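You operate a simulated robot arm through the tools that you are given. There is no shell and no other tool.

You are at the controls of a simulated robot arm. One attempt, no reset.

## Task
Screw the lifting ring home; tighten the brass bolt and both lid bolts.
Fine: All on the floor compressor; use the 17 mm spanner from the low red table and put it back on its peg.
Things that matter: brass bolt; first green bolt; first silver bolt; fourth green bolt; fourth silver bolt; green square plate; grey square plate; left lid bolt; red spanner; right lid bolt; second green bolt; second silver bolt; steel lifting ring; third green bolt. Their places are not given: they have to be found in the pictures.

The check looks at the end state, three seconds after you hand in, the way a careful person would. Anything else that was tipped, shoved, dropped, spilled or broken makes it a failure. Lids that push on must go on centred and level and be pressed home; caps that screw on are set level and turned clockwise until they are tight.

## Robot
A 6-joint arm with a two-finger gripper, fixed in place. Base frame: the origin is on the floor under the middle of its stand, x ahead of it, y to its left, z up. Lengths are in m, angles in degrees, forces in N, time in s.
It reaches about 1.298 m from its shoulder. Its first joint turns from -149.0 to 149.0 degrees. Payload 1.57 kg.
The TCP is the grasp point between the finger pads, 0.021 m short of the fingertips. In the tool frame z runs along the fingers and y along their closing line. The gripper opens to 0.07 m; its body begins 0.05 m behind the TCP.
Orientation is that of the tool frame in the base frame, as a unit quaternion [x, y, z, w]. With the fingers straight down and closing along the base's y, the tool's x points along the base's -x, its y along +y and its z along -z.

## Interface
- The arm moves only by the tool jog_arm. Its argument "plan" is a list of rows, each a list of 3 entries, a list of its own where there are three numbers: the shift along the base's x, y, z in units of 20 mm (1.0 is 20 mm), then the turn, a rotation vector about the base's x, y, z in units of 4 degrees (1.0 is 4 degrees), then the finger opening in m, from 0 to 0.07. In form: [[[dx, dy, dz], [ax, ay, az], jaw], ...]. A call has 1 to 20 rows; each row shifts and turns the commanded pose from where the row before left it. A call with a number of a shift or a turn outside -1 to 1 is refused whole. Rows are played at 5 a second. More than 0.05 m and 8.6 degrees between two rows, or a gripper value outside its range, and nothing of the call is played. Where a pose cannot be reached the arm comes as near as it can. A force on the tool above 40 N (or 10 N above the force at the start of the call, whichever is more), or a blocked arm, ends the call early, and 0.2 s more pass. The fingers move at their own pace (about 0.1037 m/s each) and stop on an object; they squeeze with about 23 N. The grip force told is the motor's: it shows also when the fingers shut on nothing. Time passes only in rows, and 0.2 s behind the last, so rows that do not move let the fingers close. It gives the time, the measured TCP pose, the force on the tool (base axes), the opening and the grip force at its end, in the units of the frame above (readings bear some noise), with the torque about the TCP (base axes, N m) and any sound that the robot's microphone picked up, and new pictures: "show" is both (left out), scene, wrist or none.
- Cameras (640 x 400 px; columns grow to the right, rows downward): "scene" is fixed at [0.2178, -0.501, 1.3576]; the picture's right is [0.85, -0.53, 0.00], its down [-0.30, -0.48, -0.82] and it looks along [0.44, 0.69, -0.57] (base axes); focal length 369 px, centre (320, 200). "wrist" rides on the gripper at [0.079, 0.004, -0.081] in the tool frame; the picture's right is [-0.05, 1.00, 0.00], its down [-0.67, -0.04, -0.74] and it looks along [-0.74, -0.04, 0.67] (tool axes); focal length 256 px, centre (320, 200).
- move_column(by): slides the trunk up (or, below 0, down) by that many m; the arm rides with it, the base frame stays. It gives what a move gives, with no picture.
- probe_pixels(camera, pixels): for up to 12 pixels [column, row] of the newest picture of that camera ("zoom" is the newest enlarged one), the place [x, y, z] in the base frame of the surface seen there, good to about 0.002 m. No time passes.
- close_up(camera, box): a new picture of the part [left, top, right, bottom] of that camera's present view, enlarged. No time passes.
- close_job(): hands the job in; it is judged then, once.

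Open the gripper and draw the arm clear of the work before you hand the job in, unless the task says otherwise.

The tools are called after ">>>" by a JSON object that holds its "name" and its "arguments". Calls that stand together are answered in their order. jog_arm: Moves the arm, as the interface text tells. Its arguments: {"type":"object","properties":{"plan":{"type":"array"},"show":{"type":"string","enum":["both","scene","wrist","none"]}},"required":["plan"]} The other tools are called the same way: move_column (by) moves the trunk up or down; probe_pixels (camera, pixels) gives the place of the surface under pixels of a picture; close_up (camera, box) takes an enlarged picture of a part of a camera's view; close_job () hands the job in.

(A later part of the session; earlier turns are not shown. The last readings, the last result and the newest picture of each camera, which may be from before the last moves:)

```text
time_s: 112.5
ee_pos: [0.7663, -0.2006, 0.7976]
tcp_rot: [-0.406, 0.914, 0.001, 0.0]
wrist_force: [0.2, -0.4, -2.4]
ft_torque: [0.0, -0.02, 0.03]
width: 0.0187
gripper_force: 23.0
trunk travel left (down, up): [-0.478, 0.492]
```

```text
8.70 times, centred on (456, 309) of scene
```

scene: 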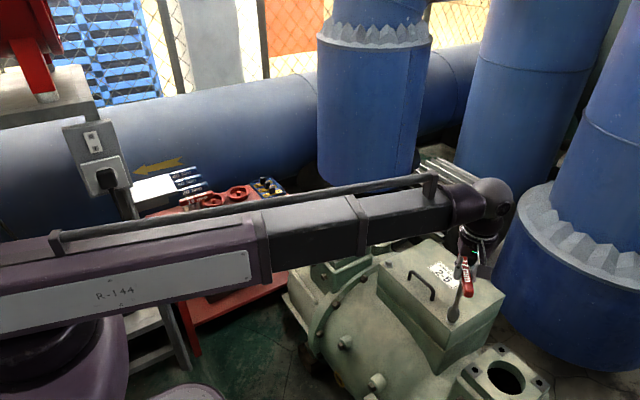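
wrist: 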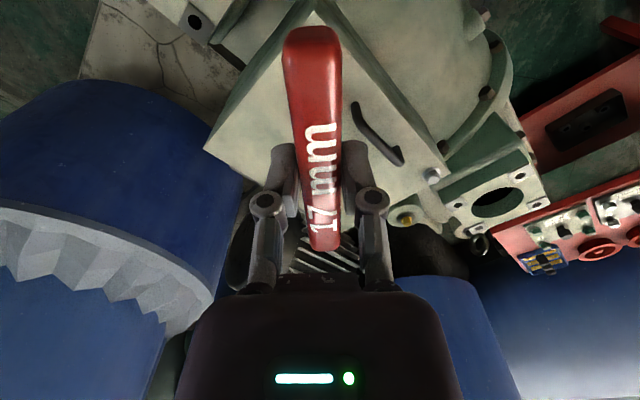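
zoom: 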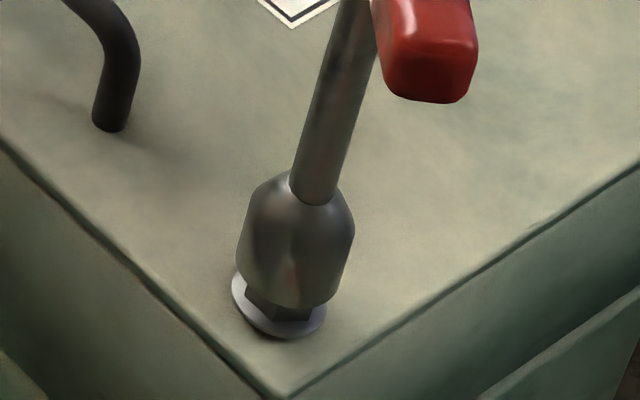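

Now the axis points at the flange centre. I lower in 4 mm steps watching the force.

>>> {"name": "move_column", "arguments": {"by": -0.004}}

>>> {"name": "move_column", "arguments": {"by": -0.004}}

```text
time_s: 113.0
ee_pos: [0.7666, -0.2, 0.7935]
tcp_rot: [-0.407, 0.913, 0.001, 0.0]
wrist_force: [0.2, -0.3, -2.2]
ft_torque: [0.03, -0.04, 0.0]
width: 0.019
gripper_force: 23.0
trunk travel left (down, up): [-0.474, 0.496]
```

```text
time_s: 113.5
ee_pos: [0.7672, -0.1999, 0.7884]
tcp_rot: [-0.408, 0.913, 0.002, -0.001]
wrist_force: [3.7, 3.3, -3.5]
ft_torque: [0.43, -0.56, 0.03]
width: 0.0189
gripper_force: 23.3
trunk travel left (down, up): [-0.47, 0.5]
```

Engaging with about 5 N toward (+x,+y); I shift 0.6 mm that way and lower until it seats.

>>> {"name": "jog_arm", "arguments": {"plan": [[[0.035, 0.035, 0], [0, 0, 0], 0.0], [[0, 0, 0], [0, 0, 0], 0.0]], "show": "none"}}

>>> {"name": "move_column", "arguments": {"by": -0.003}}

>>> {"name": "move_column", "arguments": {"by": -0.002}}

>>> {"name": "jog_arm", "arguments": {"plan": [[[0, 0, 0], [0, 0, 0], 0.0]], "show": "scene"}}

>>> {"name": "close_up", "arguments": {"camera": "scene", "box": [436, 286, 476, 332]}}

```text
time_s: 114.1
ee_pos: [0.7683, -0.1997, 0.7904]
tcp_rot: [-0.407, 0.914, 0.001, -0.002]
wrist_force: [0.7, 2.0, -2.9]
ft_torque: [0.23, -0.19, 0.0]
width: 0.0188
gripper_force: 23.2
trunk travel left (down, up): [-0.47, 0.5]
```

```text
time_s: 114.6
ee_pos: [0.7676, -0.2003, 0.7857]
tcp_rot: [-0.407, 0.914, 0.0, -0.001]
wrist_force: [0.7, 2.5, -3.3]
ft_torque: [0.13, -0.11, 0.03]
width: 0.0187
gripper_force: 22.5
trunk travel left (down, up): [-0.467, 0.503]
```

```text
time_s: 115.2
ee_pos: [0.7678, -0.2001, 0.7855]
tcp_rot: [-0.407, 0.914, 0.002, 0.0]
wrist_force: [1.5, 0.0, 5.2]
ft_torque: [0.05, -0.22, -0.01]
width: 0.0186
gripper_force: 22.8
trunk travel left (down, up): [-0.465, 0.505]
```

```text
time_s: 115.6
ee_pos: [0.7682, -0.1987, 0.7846]
tcp_rot: [-0.407, 0.913, 0.002, -0.001]
wrist_force: [1.4, -0.3, 6.7]
ft_torque: [0.04, -0.23, 0.0]
width: 0.0186
gripper_force: 23.1
trunk travel left (down, up): [-0.465, 0.505]
```

scene: 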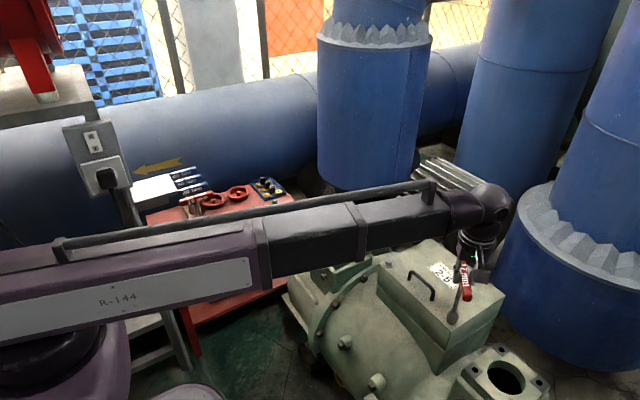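

```text
8.70 times, centred on (456, 309) of scene
```

zoom: 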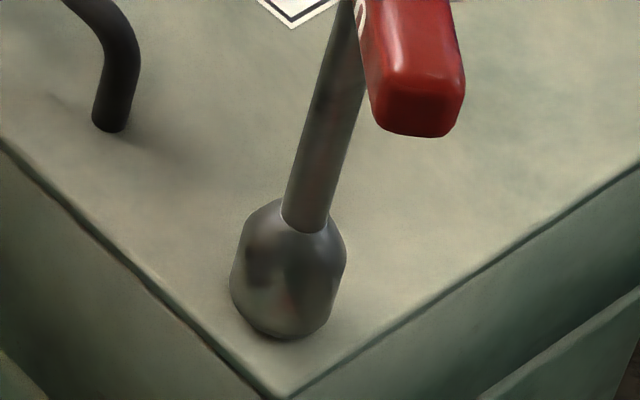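

Seated. I turn clockwise 24° at a time, lowering about 1 mm per 30°.

>>> {"name": "jog_arm", "arguments": {"plan": [[[0, 0, 0], [0, 0, -1], 0.0], [[0, 0, 0], [0, 0, -1], 0.0], [[0, 0, 0], [0, 0, -1], 0.0], [[0, 0, 0], [0, 0, -1], 0.0], [[0, 0, 0], [0, 0, -1], 0.0], [[0, 0, 0], [0, 0, -1], 0.0]], "show": "none"}}

>>> {"name": "move_column", "arguments": {"by": -0.001}}

>>> {"name": "jog_arm", "arguments": {"plan": [[[0, 0, 0], [0, 0, -1], 0.0], [[0, 0, 0], [0, 0, -1], 0.0], [[0, 0, 0], [0, 0, -1], 0.0], [[0, 0, 0], [0, 0, -1], 0.0], [[0, 0, 0], [0, 0, -1], 0.0], [[0, 0, 0], [0, 0, -1], 0.0]], "show": "none"}}

```text
time_s: 117.0
ee_pos: [0.768, -0.2016, 0.7843]
tcp_rot: [-0.207, 0.978, 0.001, -0.001]
wrist_force: [2.5, 2.7, -3.0]
ft_torque: [0.3, -0.37, 0.02]
width: 0.0186
gripper_force: 23.3
trunk travel left (down, up): [-0.465, 0.505]
```

```text
time_s: 117.5
ee_pos: [0.7686, -0.1994, 0.7837]
tcp_rot: [-0.206, 0.978, 0.001, 0.0]
wrist_force: [4.4, 1.0, 7.6]
ft_torque: [0.23, -0.66, 0.01]
width: 0.0186
gripper_force: 23.1
trunk travel left (down, up): [-0.464, 0.506]
```

```text
time_s: 118.9
ee_pos: [0.7678, -0.1996, 0.7824]
tcp_rot: [0.001, 1.0, 0.001, 0.0]
wrist_force: [4.0, 1.1, -0.5]
ft_torque: [0.03, -0.58, 0.01]
width: 0.0186
gripper_force: 22.9
trunk travel left (down, up): [-0.464, 0.506]
```

Low torque; I shift +0.6 mm in x, lower and keep turning, then check the picture.

>>> {"name": "move_column", "arguments": {"by": -0.001}}

>>> {"name": "jog_arm", "arguments": {"plan": [[[0.035, 0, 0], [0, 0, -1], 0.0], [[0, 0, 0], [0, 0, -1], 0.0], [[0, 0, 0], [0, 0, -1], 0.0], [[0, 0, 0], [0, 0, -1], 0.0], [[0, 0, 0], [0, 0, -1], 0.0], [[0, 0, 0], [0, 0, -1], 0.0]], "show": "scene"}}

>>> {"name": "close_up", "arguments": {"camera": "scene", "box": [436, 286, 476, 332]}}

```text
time_s: 119.4
ee_pos: [0.7671, -0.2, 0.7839]
tcp_rot: [0.001, 1.0, 0.001, 0.0]
wrist_force: [4.4, -0.5, 9.4]
ft_torque: [-0.06, -0.62, 0.0]
width: 0.0188
gripper_force: 22.7
trunk travel left (down, up): [-0.463, 0.507]
```

```text
time_s: 120.8
ee_pos: [0.7667, -0.2002, 0.7815]
tcp_rot: [0.209, 0.978, 0.001, -0.001]
wrist_force: [-1.8, 1.5, -1.5]
ft_torque: [0.21, 0.2, 0.06]
width: 0.0186
gripper_force: 23.3
trunk travel left (down, up): [-0.463, 0.507]
```

scene: 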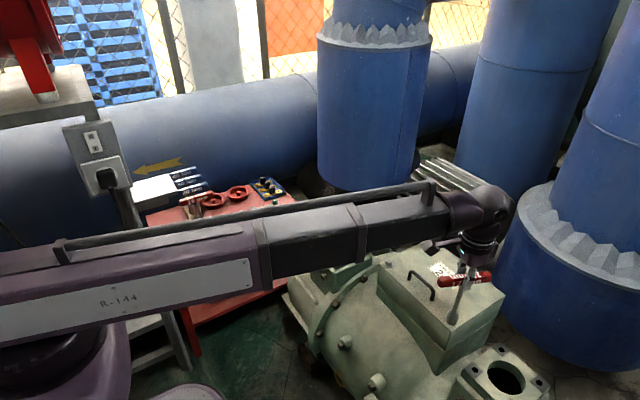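

```text
8.70 times, centred on (456, 309) of scene
```

zoom: 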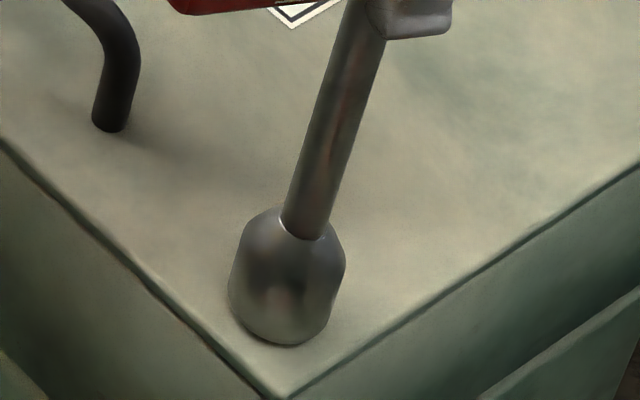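

72° done, torque still small. I continue with lowering.

>>> {"name": "move_column", "arguments": {"by": -0.001}}

>>> {"name": "jog_arm", "arguments": {"plan": [[[-0.015, 0.015, 0], [0, 0, -1], 0.0], [[0, 0, 0], [0, 0, -1], 0.0], [[0, 0, 0], [0, 0, -1], 0.0], [[0, 0, 0], [0, 0, -1], 0.0], [[0, 0, 0], [0, 0, -1], 0.0], [[0, 0, 0], [0, 0, -1], 0.0]], "show": "none"}}

>>> {"name": "move_column", "arguments": {"by": -0.0005}}

>>> {"name": "jog_arm", "arguments": {"plan": [[[0, 0, 0], [0, 0, -1], 0.0], [[0, 0, 0], [0, 0, -1], 0.0], [[0, 0, 0], [0, 0, -1], 0.0]], "show": "none"}}

>>> {"name": "jog_arm", "arguments": {"plan": [[[0, 0, 0], [0, 0, -1], 0.0], [[0, 0, 0], [0, 0, -1], 0.0], [[0, 0, 0], [0, 0, -1], 0.0]], "show": "none"}}

```text
time_s: 121.3
ee_pos: [0.7666, -0.1993, 0.782]
tcp_rot: [0.207, 0.978, 0.001, -0.001]
wrist_force: [-0.9, 1.7, 9.4]
ft_torque: [0.12, 0.2, -0.02]
width: 0.0188
gripper_force: 23.1
trunk travel left (down, up): [-0.462, 0.508]
```

```text
time_s: 122.7
ee_pos: [0.7657, -0.1998, 0.7814]
tcp_rot: [0.407, 0.913, 0.002, -0.001]
wrist_force: [-1.6, 4.7, 0.9]
ft_torque: [0.43, 0.31, 0.12]
width: 0.019
gripper_force: 23.1
trunk travel left (down, up): [-0.462, 0.508]
```

```text
time_s: 123.2
ee_pos: [0.7658, -0.1996, 0.7823]
tcp_rot: [0.407, 0.913, 0.001, 0.0]
wrist_force: [-2.2, 4.8, 5.7]
ft_torque: [0.49, 0.42, 0.07]
width: 0.0186
gripper_force: 23.3
trunk travel left (down, up): [-0.462, 0.508]
```

```text
time_s: 124.0
ee_pos: [0.7662, -0.1998, 0.7806]
tcp_rot: [0.501, 0.865, 0.0, 0.0]
wrist_force: [-1.5, 5.1, 2.0]
ft_torque: [0.63, 0.32, 0.15]
width: 0.0187
gripper_force: 23.0
trunk travel left (down, up): [-0.462, 0.508]
```

```text
time_s: 124.8
ee_pos: [0.7673, -0.1995, 0.78]
tcp_rot: [0.588, 0.809, 0.001, 0.001]
wrist_force: [0.4, 6.1, -1.1]
ft_torque: [0.74, 0.11, 0.23]
width: 0.0185
gripper_force: 23.1
trunk travel left (down, up): [-0.462, 0.508]
```

120° done, torque rising (0.23). I lower half a millimetre, shift +0.6 mm y and go on in 8° steps.

>>> {"name": "jog_arm", "arguments": {"plan": [[[0, 0.03, 0], [0, 0, -1], 0.0], [[0, 0, 0], [0, 0, -1], 0.0]], "show": "none"}}

>>> {"name": "jog_arm", "arguments": {"plan": [[[0, 0, 0], [0, 0, -1], 0.0], [[0, 0, 0], [0, 0, -1], 0.0]], "show": "none"}}

>>> {"name": "jog_arm", "arguments": {"plan": [[[0, 0, 0], [0, 0, -1], 0.0], [[0, 0, 0], [0, 0, -1], 0.0]], "show": "none"}}

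```text
time_s: 125.4
ee_pos: [0.7675, -0.2, 0.7806]
tcp_rot: [0.643, 0.766, 0.0, 0.001]
wrist_force: [0.8, 0.6, -0.9]
ft_torque: [0.06, -0.14, 0.34]
width: 0.0198
gripper_force: 22.0
trunk travel left (down, up): [-0.462, 0.508]
```

```text
time_s: 126.0
ee_pos: [0.7679, -0.1999, 0.7806]
tcp_rot: [0.696, 0.718, 0.0, 0.001]
wrist_force: [1.3, 1.3, -1.7]
ft_torque: [0.11, -0.14, 0.42]
width: 0.0219
gripper_force: 23.4
trunk travel left (down, up): [-0.462, 0.508]
```

```text
time_s: 126.6
ee_pos: [0.7668, -0.1985, 0.7814]
tcp_rot: [0.744, 0.669, 0.001, 0.001]
wrist_force: [3.3, 2.4, -1.5]
ft_torque: [0.07, -0.13, 0.49]
width: 0.0241
gripper_force: 23.0
trunk travel left (down, up): [-0.462, 0.508]
```

Same signature as the left bolt: stop at about 128°, 0.49 Nm. As before I open wide and give it a firmer fork pull.

>>> {"name": "jog_arm", "arguments": {"plan": [[[0, 0, 0], [0, 0, 0], 0.07], [[0, 0, 0], [0, 0, 0], 0.07], [[0, 0, 0], [0, 0, -1], 0.07], [[0, 0, 0], [0, 0, -1], 0.07], [[0, 0, 0], [0, 0, -1], 0.07], [[0, 0, 0], [0, 0, -1], 0.07], [[0, 0, 0], [0, 0, -1], 0.07], [[0, 0, 0], [0, 0, -1], 0.07], [[0, 0, 0], [0, 0, -1], 0.07], [[0, 0, 0], [0, 0, -1], 0.07]], "show": "both"}}

```text
time_s: 128.8
ee_pos: [0.7663, -0.1982, 0.7809]
tcp_rot: [0.899, 0.438, 0.001, 0.001]
wrist_force: [0.4, -0.7, -0.4]
ft_torque: [0.02, 0.02, -0.01]
width: 0.0701
gripper_force: 0.0
trunk travel left (down, up): [-0.462, 0.508]
```

scene: 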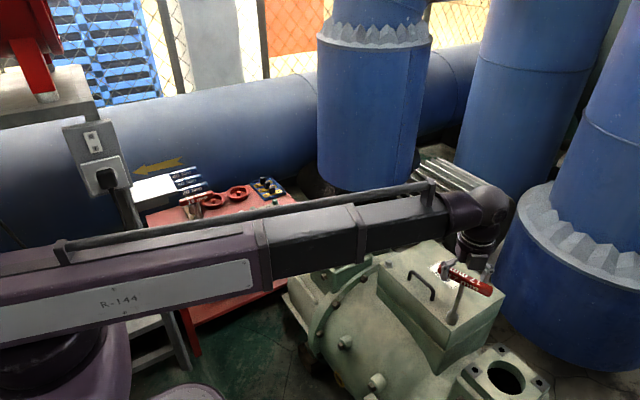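
wrist: 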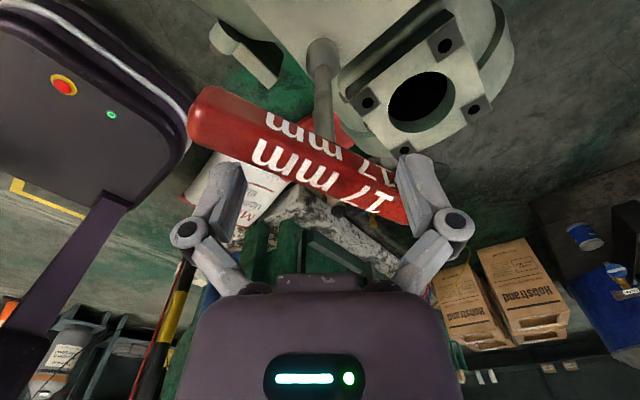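

The handle lies across the fingers, about 6° from contact. I continue in small steps.

>>> {"name": "jog_arm", "arguments": {"plan": [[[0, 0, 0], [0, 0, -0.5], 0.07], [[0, 0, 0], [0, 0, -0.5], 0.07], [[0, 0, 0], [0, 0, -0.5], 0.07]], "show": "none"}}

>>> {"name": "jog_arm", "arguments": {"plan": [[[0, 0, 0], [0, 0, -0.5], 0.07], [[0, 0, 0], [0, 0, -0.5], 0.07]], "show": "none"}}

>>> {"name": "jog_arm", "arguments": {"plan": [[[0, 0, 0], [0, 0, -0.5], 0.07], [[0, 0, 0], [0, 0, -0.5], 0.07]], "show": "none"}}

```text
time_s: 129.6
ee_pos: [0.768, -0.1986, 0.7814]
tcp_rot: [0.921, 0.39, 0.001, 0.002]
wrist_force: [0.1, -0.4, 0.2]
ft_torque: [0.01, -0.03, 0.08]
width: 0.07
gripper_force: 0.0
trunk travel left (down, up): [-0.462, 0.508]
```

```text
time_s: 130.2
ee_pos: [0.7664, -0.1994, 0.781]
tcp_rot: [0.934, 0.357, 0.0, 0.001]
wrist_force: [1.2, -1.2, 0.9]
ft_torque: [-0.13, -0.09, 0.43]
width: 0.0698
gripper_force: 0.0
trunk travel left (down, up): [-0.462, 0.508]
```

```text
time_s: 130.8
ee_pos: [0.7679, -0.1995, 0.7811]
tcp_rot: [0.946, 0.325, 0.001, 0.001]
wrist_force: [2.4, 2.6, 0.4]
ft_torque: [0.05, -0.07, 0.58]
width: 0.0702
gripper_force: 0.1
trunk travel left (down, up): [-0.462, 0.508]
```

0.58 Nm and firm. One more 2°, then I back off gently and return to line up with the handle.

>>> {"name": "jog_arm", "arguments": {"plan": [[[0, 0, 0], [0, 0, -0.5], 0.07], [[0, 0, 0], [0, 0, 0], 0.07]], "show": "none"}}

>>> {"name": "jog_arm", "arguments": {"plan": [[[0, 0, 0], [0, 0, 0.25], 0.07], [[0, 0, 0], [0, 0, 0.25], 0.07], [[0, 0, 0], [0, 0, 0.25], 0.07], [[0, 0, 0], [0, 0, 0.25], 0.07], [[0, 0, 0], [0, 0, 0.5], 0.07], [[0, 0, 0], [0, 0, 0.5], 0.07], [[0, 0, 0], [0, 0, 1], 0.07], [[0, 0, 0], [0, 0, 1], 0.07], [[0, 0, 0], [0, 0, 1], 0.07], [[0, 0, 0], [0, 0, 1], 0.07], [[0, 0, 0], [0, 0, 1], 0.07], [[0, 0, 0], [0, 0, 1], 0.07], [[0, 0, 0], [0, 0, 1], 0.07], [[0, 0, 0], [0, 0, 1], 0.07], [[0, 0, 0], [0, 0, 1], 0.07], [[0, 0, 0], [0, 0, 1], 0.07], [[0, 0, 0], [0, 0, 1], 0.07], [[0, 0, 0], [0, 0, 1], 0.07]], "show": "both"}}

```text
time_s: 131.4
ee_pos: [0.7674, -0.1983, 0.7807]
tcp_rot: [0.951, 0.309, 0.001, 0.001]
wrist_force: [2.0, 3.2, -0.7]
ft_torque: [0.16, 0.0, 0.55]
width: 0.0699
gripper_force: 0.1
trunk travel left (down, up): [-0.462, 0.508]
```

```text
time_s: 135.2
ee_pos: [0.7674, -0.1991, 0.7814]
tcp_rot: [0.694, 0.72, 0.001, 0.0]
wrist_force: [-0.4, 0.2, 0.1]
ft_torque: [0.02, 0.01, 0.0]
width: 0.07
gripper_force: 0.0
trunk travel left (down, up): [-0.462, 0.508]
```

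scene: 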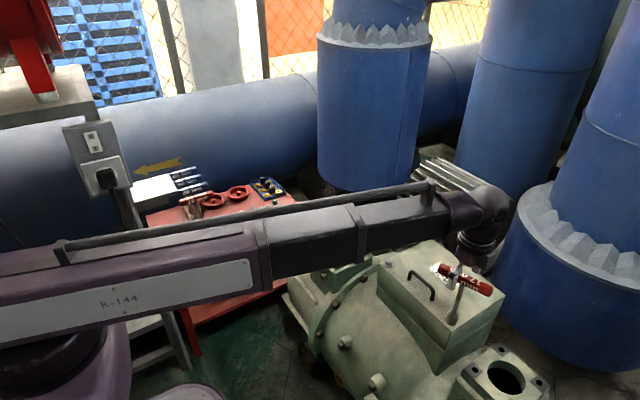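
wrist: 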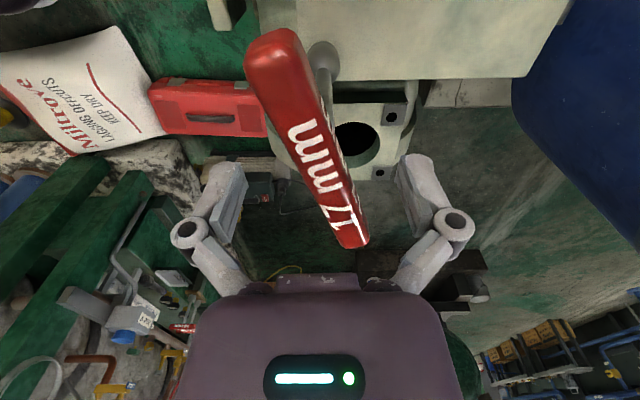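

I probe the handle's direction to line up with it.

>>> {"name": "probe_pixels", "arguments": {"camera": "wrist", "pixels": [[275, 60], [300, 125], [325, 185], [345, 235]]}}

```text
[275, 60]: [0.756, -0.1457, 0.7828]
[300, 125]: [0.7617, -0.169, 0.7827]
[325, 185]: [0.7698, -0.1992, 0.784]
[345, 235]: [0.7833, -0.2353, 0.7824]
```

Handle at -73°. I turn to -76°, lower 4 mm, and grip.

>>> {"name": "jog_arm", "arguments": {"plan": [[[0, 0, 0], [0, 0, 1], 0.07], [[0, 0, 0], [0, 0, 1], 0.07], [[0, 0, 0], [0, 0, 1], 0.07]], "show": "none"}}

>>> {"name": "move_column", "arguments": {"by": -0.004}}

>>> {"name": "jog_arm", "arguments": {"plan": [[[0, 0, 0], [0, 0, 0], 0.0], [[0, 0, 0], [0, 0, 0], 0.0], [[0, 0, 0], [0, 0, 0], 0.0], [[0, 0, 0], [0, 0, 0], 0.0]], "show": "wrist"}}

```text
time_s: 136.0
ee_pos: [0.7669, -0.1985, 0.7816]
tcp_rot: [0.615, 0.789, 0.001, 0.001]
wrist_force: [0.6, 0.5, 0.6]
ft_torque: [0.0, 0.07, 0.0]
width: 0.0701
gripper_force: 0.0
trunk travel left (down, up): [-0.462, 0.508]
```

```text
time_s: 136.5
ee_pos: [0.7666, -0.1986, 0.7774]
tcp_rot: [0.615, 0.788, 0.0, 0.001]
wrist_force: [-0.3, 0.2, 0.1]
ft_torque: [-0.01, -0.01, -0.01]
width: 0.0698
gripper_force: 0.1
trunk travel left (down, up): [-0.458, 0.512]
```

```text
time_s: 137.5
ee_pos: [0.7678, -0.1997, 0.7765]
tcp_rot: [0.615, 0.788, 0.001, 0.001]
wrist_force: [2.6, -0.5, 6.9]
ft_torque: [-0.05, -0.22, 0.23]
width: 0.0187
gripper_force: 22.9
trunk travel left (down, up): [-0.458, 0.512]
```

wrist: 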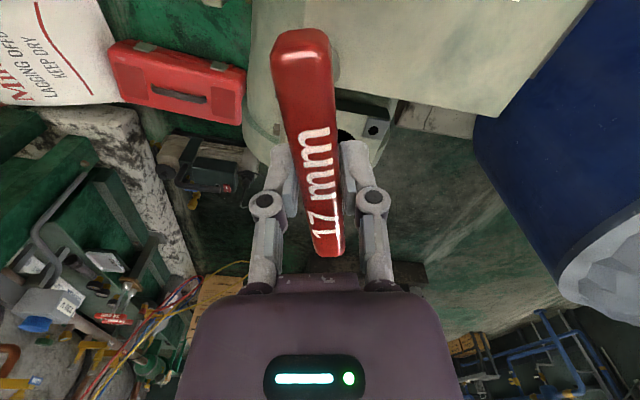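

Gripped, 0.23 Nm on. I relax 6° and lift off in steps.

>>> {"name": "jog_arm", "arguments": {"plan": [[[0, 0, 0], [0, 0, 0.5], 0.0], [[0, 0, 0], [0, 0, 0.5], 0.0], [[0, 0, 0], [0, 0, 0.3], 0.0]], "show": "none"}}

>>> {"name": "move_column", "arguments": {"by": 0.01}}

>>> {"name": "move_column", "arguments": {"by": 0.03}}

>>> {"name": "jog_arm", "arguments": {"plan": [[[0, 0, 0], [0, 0, 0], 0.0]], "show": "scene"}}

>>> {"name": "close_up", "arguments": {"camera": "scene", "box": [430, 270, 480, 332]}}

```text
time_s: 138.3
ee_pos: [0.768, -0.1984, 0.7771]
tcp_rot: [0.579, 0.815, 0.0, 0.001]
wrist_force: [1.3, 0.0, 5.5]
ft_torque: [0.0, -0.11, 0.01]
width: 0.0182
gripper_force: 23.2
trunk travel left (down, up): [-0.458, 0.512]
```

```text
time_s: 138.9
ee_pos: [0.7671, -0.1987, 0.7864]
tcp_rot: [0.579, 0.815, 0.0, 0.0]
wrist_force: [0.0, 0.7, -2.6]
ft_torque: [-0.01, 0.01, 0.0]
width: 0.0183
gripper_force: 23.1
trunk travel left (down, up): [-0.468, 0.502]
```

```text
time_s: 139.7
ee_pos: [0.7679, -0.1991, 0.8171]
tcp_rot: [0.579, 0.815, 0.001, 0.0]
wrist_force: [0.5, 0.2, -1.7]
ft_torque: [0.02, -0.02, 0.02]
width: 0.0182
gripper_force: 23.0
trunk travel left (down, up): [-0.498, 0.472]
```

```text
time_s: 140.1
ee_pos: [0.7685, -0.2005, 0.8163]
tcp_rot: [0.579, 0.816, 0.0, 0.001]
wrist_force: [0.7, 0.4, -2.1]
ft_torque: [0.01, -0.01, -0.04]
width: 0.0186
gripper_force: 23.3
trunk travel left (down, up): [-0.498, 0.472]
```

scene: 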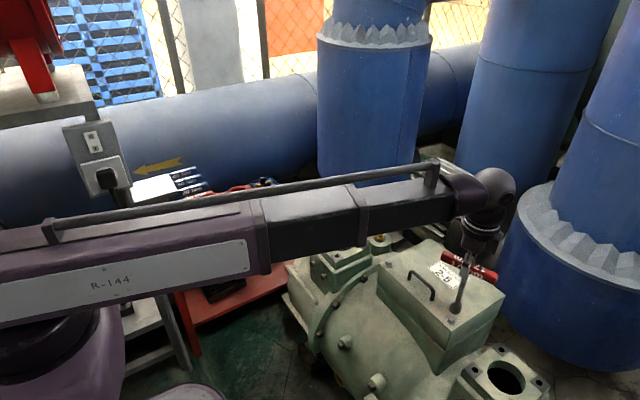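

```text
6.45 times, centred on (455, 301) of scene
```

zoom: 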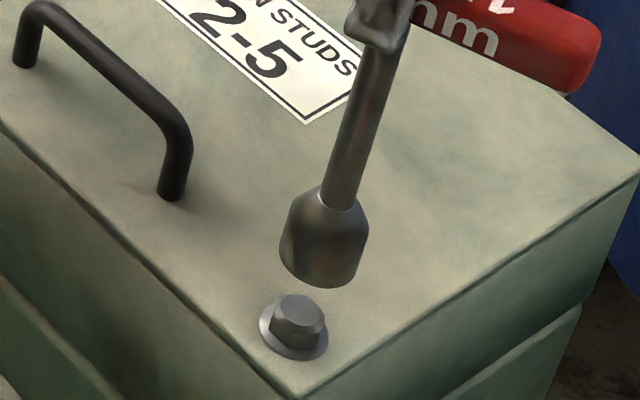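

Both lid bolts are flush now. Next the brass bolt: I zoom in to find its centre and hex phase.

>>> {"name": "close_up", "arguments": {"camera": "scene", "box": [364, 222, 396, 250]}}

```text
14.29 times, centred on (380, 236) of scene
```

zoom: 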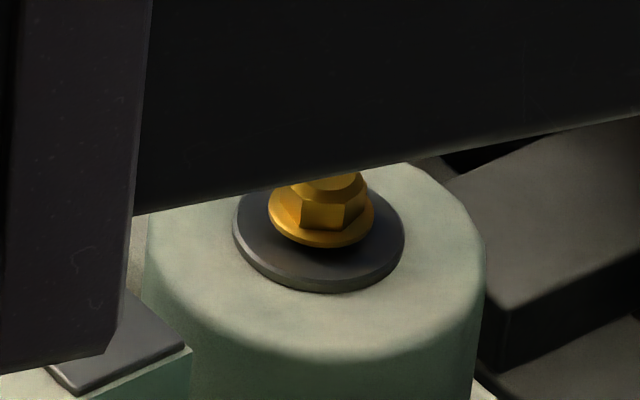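

The boom hides it. I raise the column, carry the spanner over to near the brass bolt while turning back, and look then.

>>> {"name": "move_column", "arguments": {"by": 0.08}}

>>> {"name": "jog_arm", "arguments": {"plan": [[[0.297, 0.965, 0], [0, 0, 1], 0.0], [[0.297, 0.965, 0], [0, 0, 1], 0.0], [[0.297, 0.965, 0], [0, 0, 1], 0.0], [[0.297, 0.965, 0], [0, 0, 1], 0.0], [[0.297, 0.965, 0], [0, 0, 1], 0.0], [[0.297, 0.965, 0], [0, 0, 1], 0.0], [[0.297, 0.965, 0], [0, 0, 1], 0.0], [[0.297, 0.965, 0], [0, 0, 1], 0.0], [[0.297, 0.965, 0], [0, 0, 1], 0.0], [[0.297, 0.965, 0], [0, 0, 1], 0.0], [[0.297, 0.965, 0], [0, 0, 1], 0.0], [[0.297, 0.965, 0], [0, 0, 1], 0.0], [[0.297, 0.965, 0], [0, 0, 1], 0.0], [[0.297, 0.965, 0], [0, 0, 1], 0.0], [[0.297, 0.965, 0], [0, 0, 1], 0.0], [[0.297, 0.965, 0], [0, 0, 1], 0.0], [[0.297, 0.965, 0], [0, 0, 1], 0.0], [[0.297, 0.965, 0], [0, 0, 1], 0.0], [[0.297, 0.965, 0], [0, 0, 1], 0.0], [[0.297, 0.965, 0], [0, 0, 1], 0.0]], "show": "both"}}

>>> {"name": "close_up", "arguments": {"camera": "scene", "box": [364, 222, 396, 250]}}

```text
time_s: 141.2
ee_pos: [0.7684, -0.1999, 0.8962]
tcp_rot: [0.579, 0.816, 0.001, 0.0]
wrist_force: [0.3, -0.4, -2.0]
ft_torque: [-0.01, 0.03, 0.01]
width: 0.0182
gripper_force: 23.2
trunk travel left (down, up): [-0.578, 0.392]
```

```text
time_s: 145.4
ee_pos: [0.8864, 0.1868, 0.8952]
tcp_rot: [-0.08, 0.997, 0.001, 0.0]
wrist_force: [-0.1, -0.1, -2.2]
ft_torque: [0.03, -0.01, 0.0]
width: 0.0182
gripper_force: 22.7
trunk travel left (down, up): [-0.578, 0.392]
```

scene: 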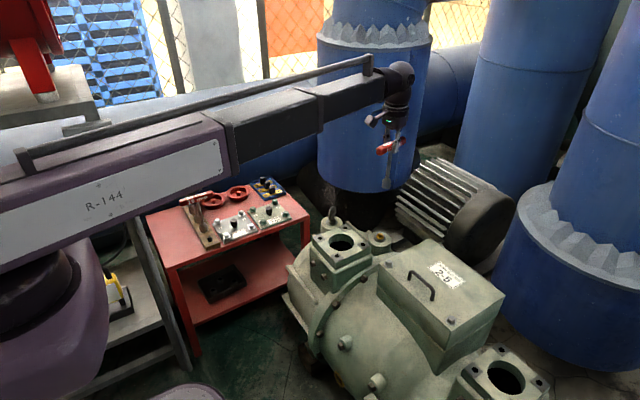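
wrist: 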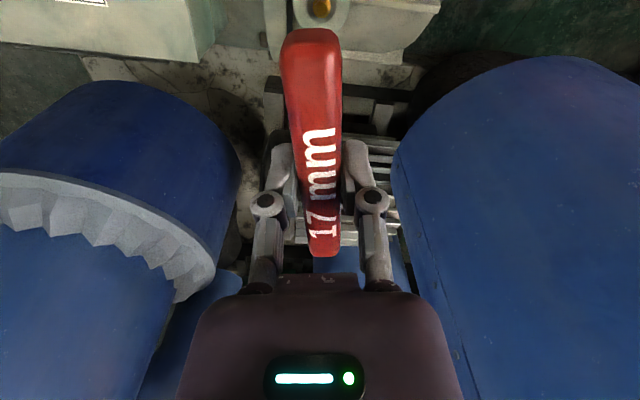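

```text
14.29 times, centred on (380, 236) of scene
```

zoom: 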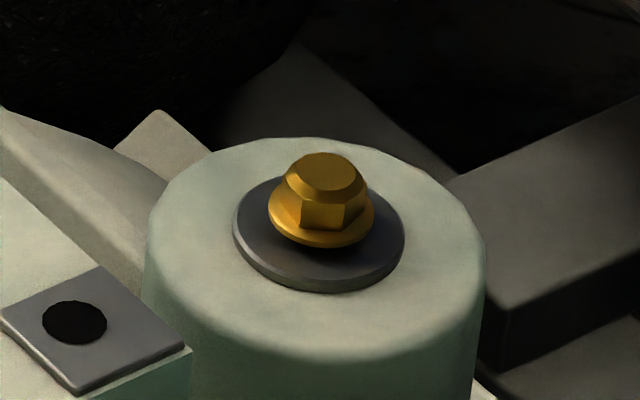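

Brass hex vertices lie at about 16° (mod 60), so a handle angle near 93° should fit. I probe the bolt's centre and check the nearby pipe.

>>> {"name": "probe_pixels", "arguments": {"camera": "zoom", "pixels": [[326, 172], [326, 185], [322, 215], [272, 210], [371, 210], [322, 240], [238, 235], [400, 240], [320, 280], [320, 320], [180, 230], [450, 240]]}}

>>> {"name": "probe_pixels", "arguments": {"camera": "scene", "pixels": [[500, 150], [470, 150], [540, 200], [600, 250], [435, 180], [405, 195]]}}

```text
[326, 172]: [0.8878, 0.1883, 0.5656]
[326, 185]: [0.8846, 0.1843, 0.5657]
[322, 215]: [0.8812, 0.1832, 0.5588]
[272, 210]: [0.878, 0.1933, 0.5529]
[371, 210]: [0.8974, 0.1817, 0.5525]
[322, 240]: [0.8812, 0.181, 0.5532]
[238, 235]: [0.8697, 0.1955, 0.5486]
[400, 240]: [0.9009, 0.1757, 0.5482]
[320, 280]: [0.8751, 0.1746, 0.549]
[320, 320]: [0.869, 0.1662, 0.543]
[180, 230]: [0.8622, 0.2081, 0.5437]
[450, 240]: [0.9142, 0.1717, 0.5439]
```

```text
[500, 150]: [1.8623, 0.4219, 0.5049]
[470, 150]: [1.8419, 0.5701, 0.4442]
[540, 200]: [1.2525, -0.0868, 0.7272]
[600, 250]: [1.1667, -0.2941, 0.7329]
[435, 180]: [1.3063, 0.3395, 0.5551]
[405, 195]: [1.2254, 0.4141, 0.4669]
```

Brass bolt ≈(0.8875,0.1875), top z 0.566. I turn the handle to 93° and lower to about 10 mm above it.

>>> {"name": "jog_arm", "arguments": {"plan": [[[0, 0, 0], [0, 0, 1], 0.0], [[0, 0, 0], [0, 0, 1], 0.0], [[0, 0, 0], [0, 0, 1], 0.0], [[0, 0, 0], [0, 0, 1], 0.0], [[0, 0, 0], [0, 0, 1], 0.0], [[0, 0, 0], [0, 0, 1], 0.0], [[0, 0, 0], [0, 0, 1], 0.0], [[0, 0, 0], [0, 0, 1], 0.0], [[0, 0, 0], [0, 0, 1], 0.0], [[0, 0, 0], [0, 0, 1], 0.0], [[0, 0, 0], [0, 0, 1], 0.0], [[0, 0, 0], [0, 0, 1], 0.0], [[0, 0, 0], [0, 0, 1], 0.0], [[0, 0, 0], [0, 0, 1], 0.0], [[0, 0, 0], [0, 0, 1], 0.0], [[0, 0, 0], [0, 0, 1], 0.0], [[0, 0, 0], [0, 0, 1], 0.0], [[0, 0, 0], [0, 0, 1], 0.0], [[0, 0, 0], [0, 0, 1], 0.0], [[0, 0, 0], [0, 0, 1], 0.0]], "show": "none"}}

>>> {"name": "jog_arm", "arguments": {"plan": [[[0, 0, 0], [0, 0, 0.9], 0.0]], "show": "none"}}

>>> {"name": "move_column", "arguments": {"by": -0.17}}

>>> {"name": "jog_arm", "arguments": {"plan": [[[0, 0, 0], [0, 0, 0], 0.0]], "show": "both"}}

>>> {"name": "close_up", "arguments": {"camera": "scene", "box": [360, 210, 404, 250]}}

```text
time_s: 149.6
ee_pos: [0.886, 0.187, 0.897]
tcp_rot: [-0.702, 0.712, 0.002, -0.002]
wrist_force: [0.2, -1.1, -2.1]
ft_torque: [0.0, -0.02, 0.0]
width: 0.0186
gripper_force: 23.1
trunk travel left (down, up): [-0.578, 0.392]
```

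```text
time_s: 150.0
ee_pos: [0.8861, 0.187, 0.8965]
tcp_rot: [0.724, -0.689, -0.001, 0.002]
wrist_force: [-0.3, 0.6, -1.7]
ft_torque: [0.04, 0.0, -0.01]
width: 0.0183
gripper_force: 22.8
trunk travel left (down, up): [-0.578, 0.392]
```

```text
time_s: 151.9
ee_pos: [0.8859, 0.186, 0.7265]
tcp_rot: [0.724, -0.689, 0.0, 0.0]
wrist_force: [0.9, -0.3, -2.5]
ft_torque: [0.02, 0.0, 0.03]
width: 0.0182
gripper_force: 23.3
trunk travel left (down, up): [-0.408, 0.562]
```

```text
time_s: 152.3
ee_pos: [0.8856, 0.1869, 0.7262]
tcp_rot: [0.724, -0.69, -0.001, 0.001]
wrist_force: [0.8, -0.1, -1.1]
ft_torque: [0.0, 0.0, 0.01]
width: 0.0187
gripper_force: 22.8
trunk travel left (down, up): [-0.408, 0.562]
```

scene: 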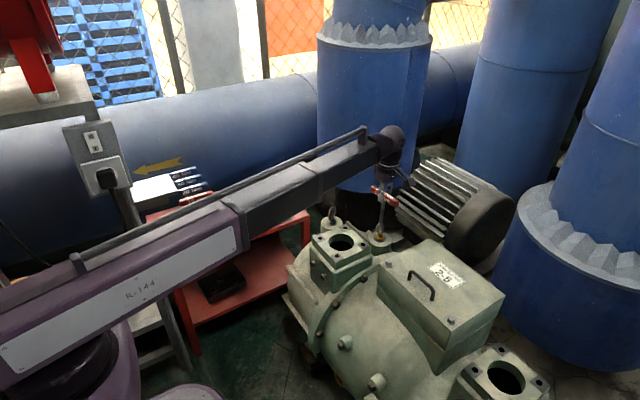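
wrist: 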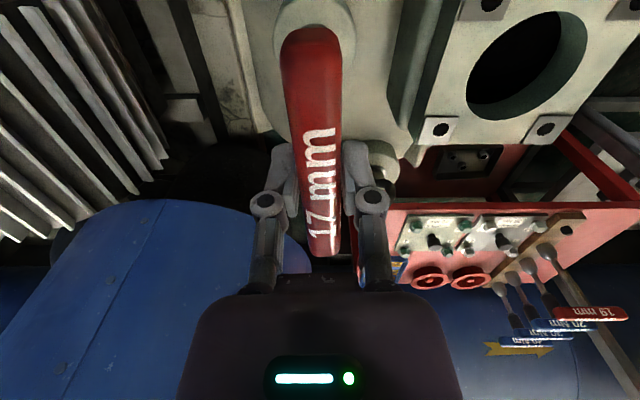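

```text
10.00 times, centred on (382, 230) of scene
```

zoom: 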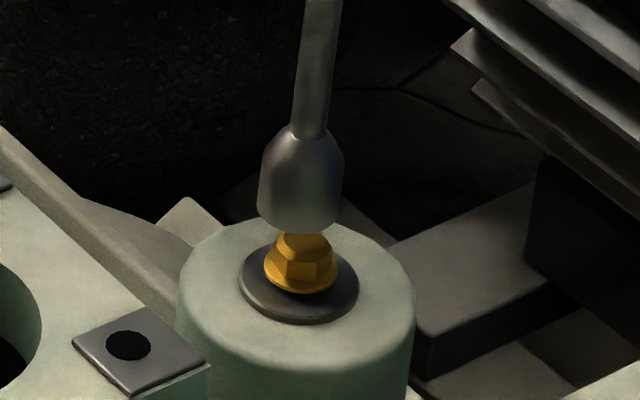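

The socket seems ~3 mm left of the bolt in the picture. I probe both to confirm in depth as well.

>>> {"name": "probe_pixels", "arguments": {"camera": "zoom", "pixels": [[300, 170], [300, 195], [298, 220], [262, 190], [339, 190], [316, 70], [301, 285], [267, 268], [335, 268], [304, 245], [312, 115], [298, 232]]}}

```text
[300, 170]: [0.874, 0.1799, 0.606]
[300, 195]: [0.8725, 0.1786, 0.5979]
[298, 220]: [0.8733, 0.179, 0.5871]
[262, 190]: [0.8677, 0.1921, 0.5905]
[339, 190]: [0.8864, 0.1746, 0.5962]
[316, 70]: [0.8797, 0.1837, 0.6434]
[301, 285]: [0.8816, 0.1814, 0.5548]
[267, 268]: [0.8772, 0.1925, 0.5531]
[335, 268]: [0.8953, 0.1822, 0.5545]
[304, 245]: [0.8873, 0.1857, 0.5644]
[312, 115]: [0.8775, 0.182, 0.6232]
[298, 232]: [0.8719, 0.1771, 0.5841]
```

Socket centre ≈(0.8827,0.1888) against bolt ≈(0.887,0.1875). I shift (+4, -1.4) mm and look again.

>>> {"name": "jog_arm", "arguments": {"plan": [[[0.2, -0.07, 0], [0, 0, 0], 0.0], [[0, 0, 0], [0, 0, 0], 0.0]], "show": "none"}}

>>> {"name": "move_column", "arguments": {"by": -0.01}}

>>> {"name": "jog_arm", "arguments": {"plan": [[[0, 0, 0], [0, 0, 0], 0.0]], "show": "scene"}}

>>> {"name": "close_up", "arguments": {"camera": "scene", "box": [360, 210, 404, 250]}}

```text
time_s: 152.9
ee_pos: [0.8892, 0.1857, 0.7268]
tcp_rot: [0.724, -0.69, -0.002, 0.001]
wrist_force: [0.4, 0.0, -2.2]
ft_torque: [0.01, 0.01, -0.03]
width: 0.0184
gripper_force: 23.0
trunk travel left (down, up): [-0.408, 0.562]
```

```text
time_s: 153.5
ee_pos: [0.8901, 0.1854, 0.7169]
tcp_rot: [0.724, -0.69, 0.0, 0.001]
wrist_force: [1.3, 0.5, -1.7]
ft_torque: [-0.04, -0.06, 0.03]
width: 0.0182
gripper_force: 22.8
trunk travel left (down, up): [-0.398, 0.572]
```

```text
time_s: 153.9
ee_pos: [0.8893, 0.1855, 0.7172]
tcp_rot: [0.724, -0.69, -0.002, 0.002]
wrist_force: [0.1, 0.3, -2.7]
ft_torque: [0.01, 0.01, -0.02]
width: 0.0181
gripper_force: 22.7
trunk travel left (down, up): [-0.398, 0.572]
```

scene: 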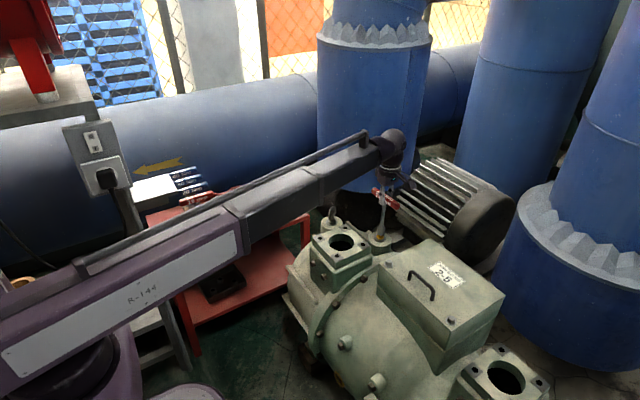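

```text
10.00 times, centred on (382, 230) of scene
```

zoom: 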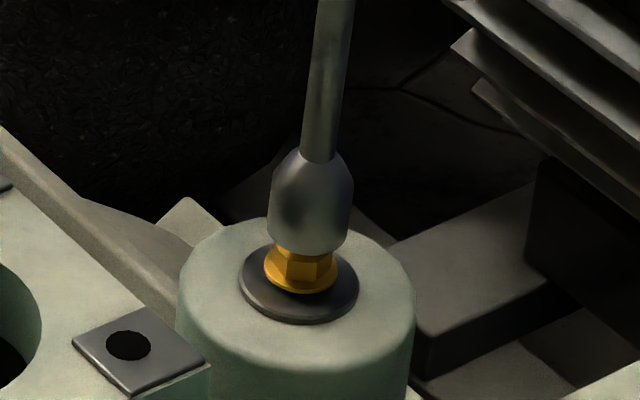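

Axis now points to the flange centre (302 vs 301). I lower in 4 mm steps.

>>> {"name": "move_column", "arguments": {"by": -0.004}}

>>> {"name": "move_column", "arguments": {"by": -0.004}}

>>> {"name": "move_column", "arguments": {"by": -0.003}}

```text
time_s: 154.4
ee_pos: [0.889, 0.1857, 0.7115]
tcp_rot: [0.724, -0.69, -0.001, 0.0]
wrist_force: [0.0, 0.4, -2.4]
ft_torque: [-0.02, -0.01, -0.01]
width: 0.0184
gripper_force: 23.2
trunk travel left (down, up): [-0.394, 0.576]
```

```text
time_s: 155.0
ee_pos: [0.8896, 0.1858, 0.7084]
tcp_rot: [0.724, -0.69, 0.0, -0.001]
wrist_force: [0.0, 0.7, -2.6]
ft_torque: [0.07, -0.12, 0.0]
width: 0.0182
gripper_force: 22.8
trunk travel left (down, up): [-0.39, 0.58]
```

```text
time_s: 155.5
ee_pos: [0.8886, 0.1857, 0.7045]
tcp_rot: [0.724, -0.69, -0.002, 0.002]
wrist_force: [-0.5, 4.4, 1.3]
ft_torque: [0.74, 0.03, 0.0]
width: 0.018
gripper_force: 23.3
trunk travel left (down, up): [-0.387, 0.583]
```

Engaged 8 mm with a 4 N push toward +y; I shift +0.8 mm y and lower further.

>>> {"name": "jog_arm", "arguments": {"plan": [[[0, 0.045, 0], [0, 0, 0], 0.0], [[0, 0, 0], [0, 0, 0], 0.0]], "show": "none"}}

>>> {"name": "move_column", "arguments": {"by": -0.003}}

>>> {"name": "jog_arm", "arguments": {"plan": [[[0, 0, 0], [0, 0, 0], 0.0]], "show": "scene"}}

>>> {"name": "close_up", "arguments": {"camera": "scene", "box": [360, 210, 404, 250]}}

```text
time_s: 156.1
ee_pos: [0.8894, 0.1853, 0.7058]
tcp_rot: [0.724, -0.69, 0.0, 0.001]
wrist_force: [-0.9, 1.6, 1.0]
ft_torque: [0.32, 0.04, 0.01]
width: 0.0183
gripper_force: 23.3
trunk travel left (down, up): [-0.387, 0.583]
```

```text
time_s: 156.6
ee_pos: [0.889, 0.1865, 0.704]
tcp_rot: [0.724, -0.69, 0.0, 0.0]
wrist_force: [0.7, 0.0, 17.0]
ft_torque: [0.32, -0.06, 0.0]
width: 0.0184
gripper_force: 22.9
trunk travel left (down, up): [-0.384, 0.586]
```

```text
time_s: 157.0
ee_pos: [0.8881, 0.1858, 0.7035]
tcp_rot: [0.724, -0.69, 0.0, 0.0]
wrist_force: [0.0, 1.8, 17.8]
ft_torque: [0.25, -0.1, 0.0]
width: 0.0185
gripper_force: 23.3
trunk travel left (down, up): [-0.384, 0.586]
```

scene: 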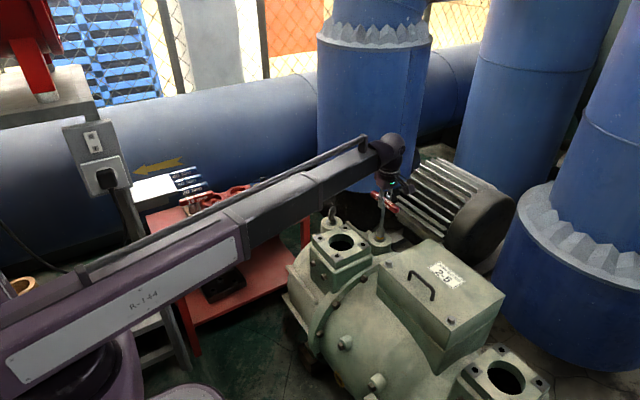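

```text
10.00 times, centred on (382, 230) of scene
```

zoom: 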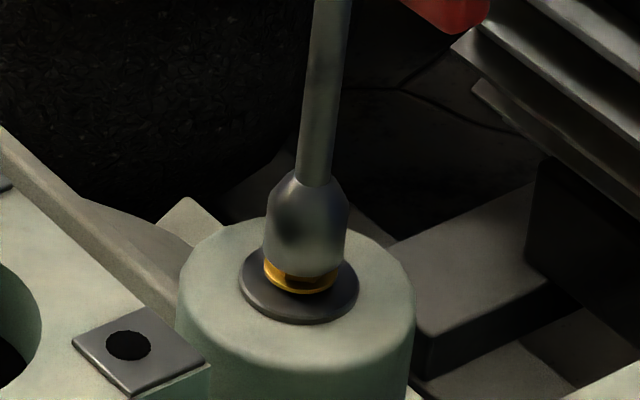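

The rim still stands about 6 mm above the flange with 18 N up: the hex is not lined up yet. Keeping light pressure I turn clockwise in small steps until it drops in.

>>> {"name": "jog_arm", "arguments": {"plan": [[[0, 0, 0], [0, 0, -0.75], 0.0], [[0, 0, 0], [0, 0, -0.75], 0.0]], "show": "none"}}

>>> {"name": "jog_arm", "arguments": {"plan": [[[0, 0, 0], [0, 0, -0.75], 0.0], [[0, 0, 0], [0, 0, -0.75], 0.0]], "show": "none"}}

>>> {"name": "jog_arm", "arguments": {"plan": [[[0, 0, 0], [0, 0, -0.75], 0.0], [[0, 0, 0], [0, 0, -0.75], 0.0]], "show": "none"}}

```text
time_s: 157.6
ee_pos: [0.8887, 0.1863, 0.704]
tcp_rot: [-0.686, 0.728, 0.0, -0.001]
wrist_force: [0.7, 1.8, 13.9]
ft_torque: [0.22, 0.06, 0.0]
width: 0.0184
gripper_force: 22.5
trunk travel left (down, up): [-0.384, 0.586]
```

```text
time_s: 158.2
ee_pos: [0.8896, 0.1864, 0.7033]
tcp_rot: [-0.647, 0.762, 0.0, -0.001]
wrist_force: [-0.6, -0.7, 11.7]
ft_torque: [0.1, 0.02, 0.02]
width: 0.018
gripper_force: 23.4
trunk travel left (down, up): [-0.384, 0.586]
```

```text
time_s: 158.8
ee_pos: [0.8883, 0.1873, 0.7034]
tcp_rot: [-0.607, 0.795, 0.0, -0.001]
wrist_force: [-0.5, 0.0, 4.5]
ft_torque: [0.18, 0.11, 0.04]
width: 0.0184
gripper_force: 22.8
trunk travel left (down, up): [-0.384, 0.586]
```

The upward force fell from 18 to 4.5 N. I press down 1 mm more and look.

>>> {"name": "move_column", "arguments": {"by": -0.001}}

>>> {"name": "jog_arm", "arguments": {"plan": [[[0, 0, 0], [0, 0, -0.5], 0.0], [[0, 0, 0], [0, 0, -0.5], 0.0]], "show": "scene"}}

>>> {"name": "close_up", "arguments": {"camera": "scene", "box": [364, 222, 396, 250]}}

```text
time_s: 159.3
ee_pos: [0.8886, 0.1866, 0.7011]
tcp_rot: [-0.607, 0.795, 0.001, 0.0]
wrist_force: [0.1, 1.2, -2.0]
ft_torque: [0.04, 0.03, 0.02]
width: 0.0181
gripper_force: 22.7
trunk travel left (down, up): [-0.383, 0.587]
```

```text
time_s: 159.9
ee_pos: [0.8904, 0.186, 0.7012]
tcp_rot: [-0.579, 0.815, 0.002, -0.002]
wrist_force: [-1.3, -0.1, -4.3]
ft_torque: [-0.03, 0.05, -0.01]
width: 0.0179
gripper_force: 23.6
trunk travel left (down, up): [-0.383, 0.587]
```

scene: 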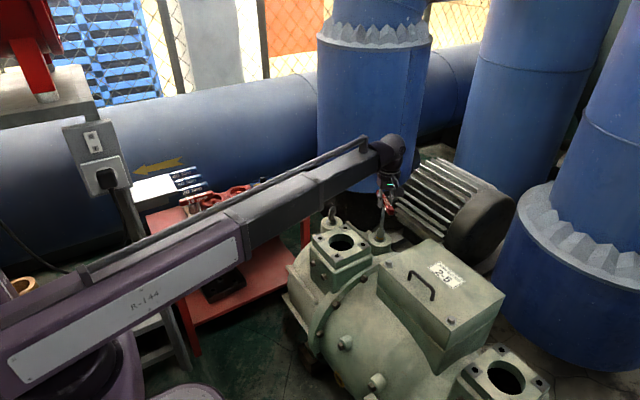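

```text
14.29 times, centred on (380, 236) of scene
```

zoom: 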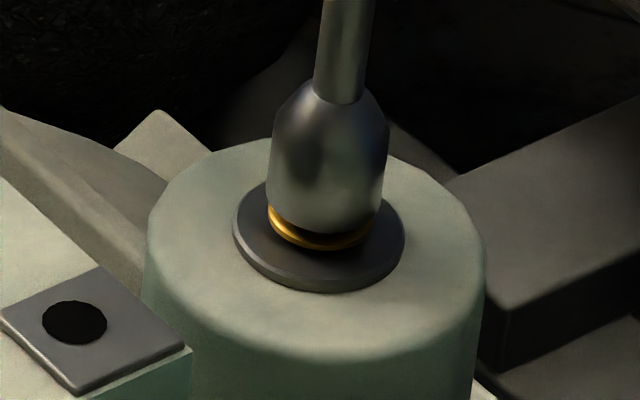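

It has dropped in (force now slightly downward). I lower until it rests on the flange.

>>> {"name": "move_column", "arguments": {"by": -0.002}}

>>> {"name": "move_column", "arguments": {"by": -0.002}}

```text
time_s: 160.4
ee_pos: [0.8894, 0.1862, 0.7]
tcp_rot: [-0.58, 0.815, 0.001, 0.0]
wrist_force: [0.3, -0.2, -2.0]
ft_torque: [-0.08, 0.05, 0.03]
width: 0.0181
gripper_force: 23.2
trunk travel left (down, up): [-0.381, 0.589]
```

```text
time_s: 161.0
ee_pos: [0.8895, 0.1868, 0.6978]
tcp_rot: [-0.58, 0.815, 0.0, -0.001]
wrist_force: [-0.3, -0.1, -0.1]
ft_torque: [-0.05, 0.01, 0.02]
width: 0.0184
gripper_force: 23.3
trunk travel left (down, up): [-0.379, 0.591]
```

Nearly at the flange. I lower 1 mm more and start turning 24° clockwise.

>>> {"name": "move_column", "arguments": {"by": -0.001}}

>>> {"name": "jog_arm", "arguments": {"plan": [[[0, 0, 0], [0, 0, -1], 0.0], [[0, 0, 0], [0, 0, -1], 0.0], [[0, 0, 0], [0, 0, -1], 0.0], [[0, 0, 0], [0, 0, -1], 0.0], [[0, 0, 0], [0, 0, -1], 0.0], [[0, 0, 0], [0, 0, -1], 0.0]], "show": "scene"}}

>>> {"name": "close_up", "arguments": {"camera": "scene", "box": [364, 222, 396, 250]}}

```text
time_s: 161.5
ee_pos: [0.8887, 0.1864, 0.6976]
tcp_rot: [-0.579, 0.815, 0.0, 0.0]
wrist_force: [0.3, 0.6, 9.5]
ft_torque: [-0.01, -0.08, -0.02]
width: 0.0183
gripper_force: 22.8
trunk travel left (down, up): [-0.378, 0.592]
```

```text
time_s: 162.9
ee_pos: [0.8898, 0.1858, 0.6974]
tcp_rot: [-0.396, 0.918, 0.001, -0.001]
wrist_force: [-4.9, -2.4, 0.4]
ft_torque: [-0.36, 0.59, 0.02]
width: 0.0184
gripper_force: 23.1
trunk travel left (down, up): [-0.378, 0.592]
```

scene: 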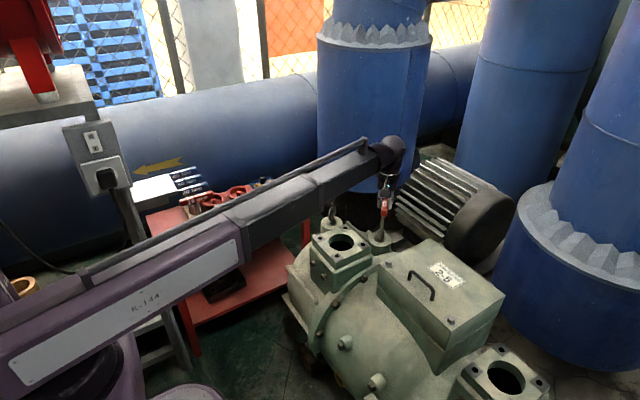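

```text
14.29 times, centred on (380, 236) of scene
```

zoom: 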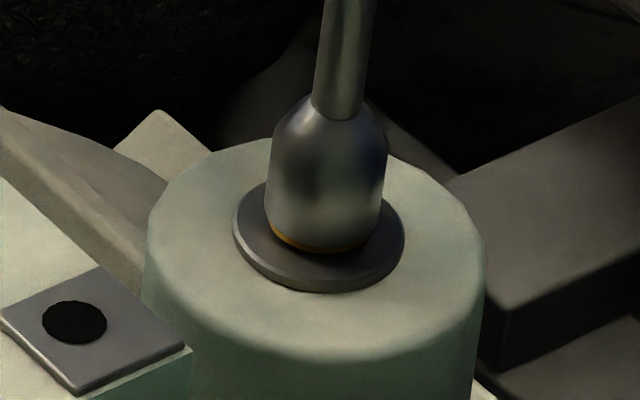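

Seated on the flange and turning. I shift (-1,-0.5) mm for the side force, lower 1 mm and turn on.

>>> {"name": "move_column", "arguments": {"by": -0.001}}

>>> {"name": "jog_arm", "arguments": {"plan": [[[-0.05, -0.025, 0], [0, 0, -1], 0.0], [[0, 0, 0], [0, 0, -1], 0.0], [[0, 0, 0], [0, 0, -1], 0.0], [[0, 0, 0], [0, 0, -1], 0.0], [[0, 0, 0], [0, 0, -1], 0.0], [[0, 0, 0], [0, 0, -1], 0.0]], "show": "none"}}

>>> {"name": "move_column", "arguments": {"by": -0.001}}

>>> {"name": "jog_arm", "arguments": {"plan": [[[-0.02, -0.02, 0], [0, 0, -1], 0.0], [[0, 0, 0], [0, 0, -1], 0.0], [[0, 0, 0], [0, 0, -1], 0.0], [[0, 0, 0], [0, 0, -1], 0.0], [[0, 0, 0], [0, 0, -1], 0.0], [[0, 0, 0], [0, 0, -1], 0.0]], "show": "none"}}

```text
time_s: 163.4
ee_pos: [0.889, 0.186, 0.6969]
tcp_rot: [-0.396, 0.918, 0.0, 0.0]
wrist_force: [-3.2, -2.0, 9.2]
ft_torque: [-0.42, 0.5, 0.02]
width: 0.0183
gripper_force: 23.3
trunk travel left (down, up): [-0.377, 0.593]
```

```text
time_s: 164.8
ee_pos: [0.8881, 0.1868, 0.6954]
tcp_rot: [-0.197, 0.98, 0.001, 0.0]
wrist_force: [-0.9, 2.5, 2.0]
ft_torque: [0.1, 0.25, 0.05]
width: 0.0185
gripper_force: 22.5
trunk travel left (down, up): [-0.377, 0.593]
```

```text
time_s: 165.3
ee_pos: [0.8875, 0.1858, 0.6953]
tcp_rot: [-0.197, 0.98, 0.0, 0.0]
wrist_force: [0.0, 1.7, 13.4]
ft_torque: [0.14, -0.02, 0.02]
width: 0.0182
gripper_force: 23.1
trunk travel left (down, up): [-0.376, 0.594]
```

```text
time_s: 166.7
ee_pos: [0.8872, 0.1872, 0.6943]
tcp_rot: [0.011, 1.0, 0.001, -0.001]
wrist_force: [-6.0, 3.4, 4.8]
ft_torque: [0.26, 0.75, 0.2]
width: 0.0188
gripper_force: 23.1
trunk travel left (down, up): [-0.376, 0.594]
```

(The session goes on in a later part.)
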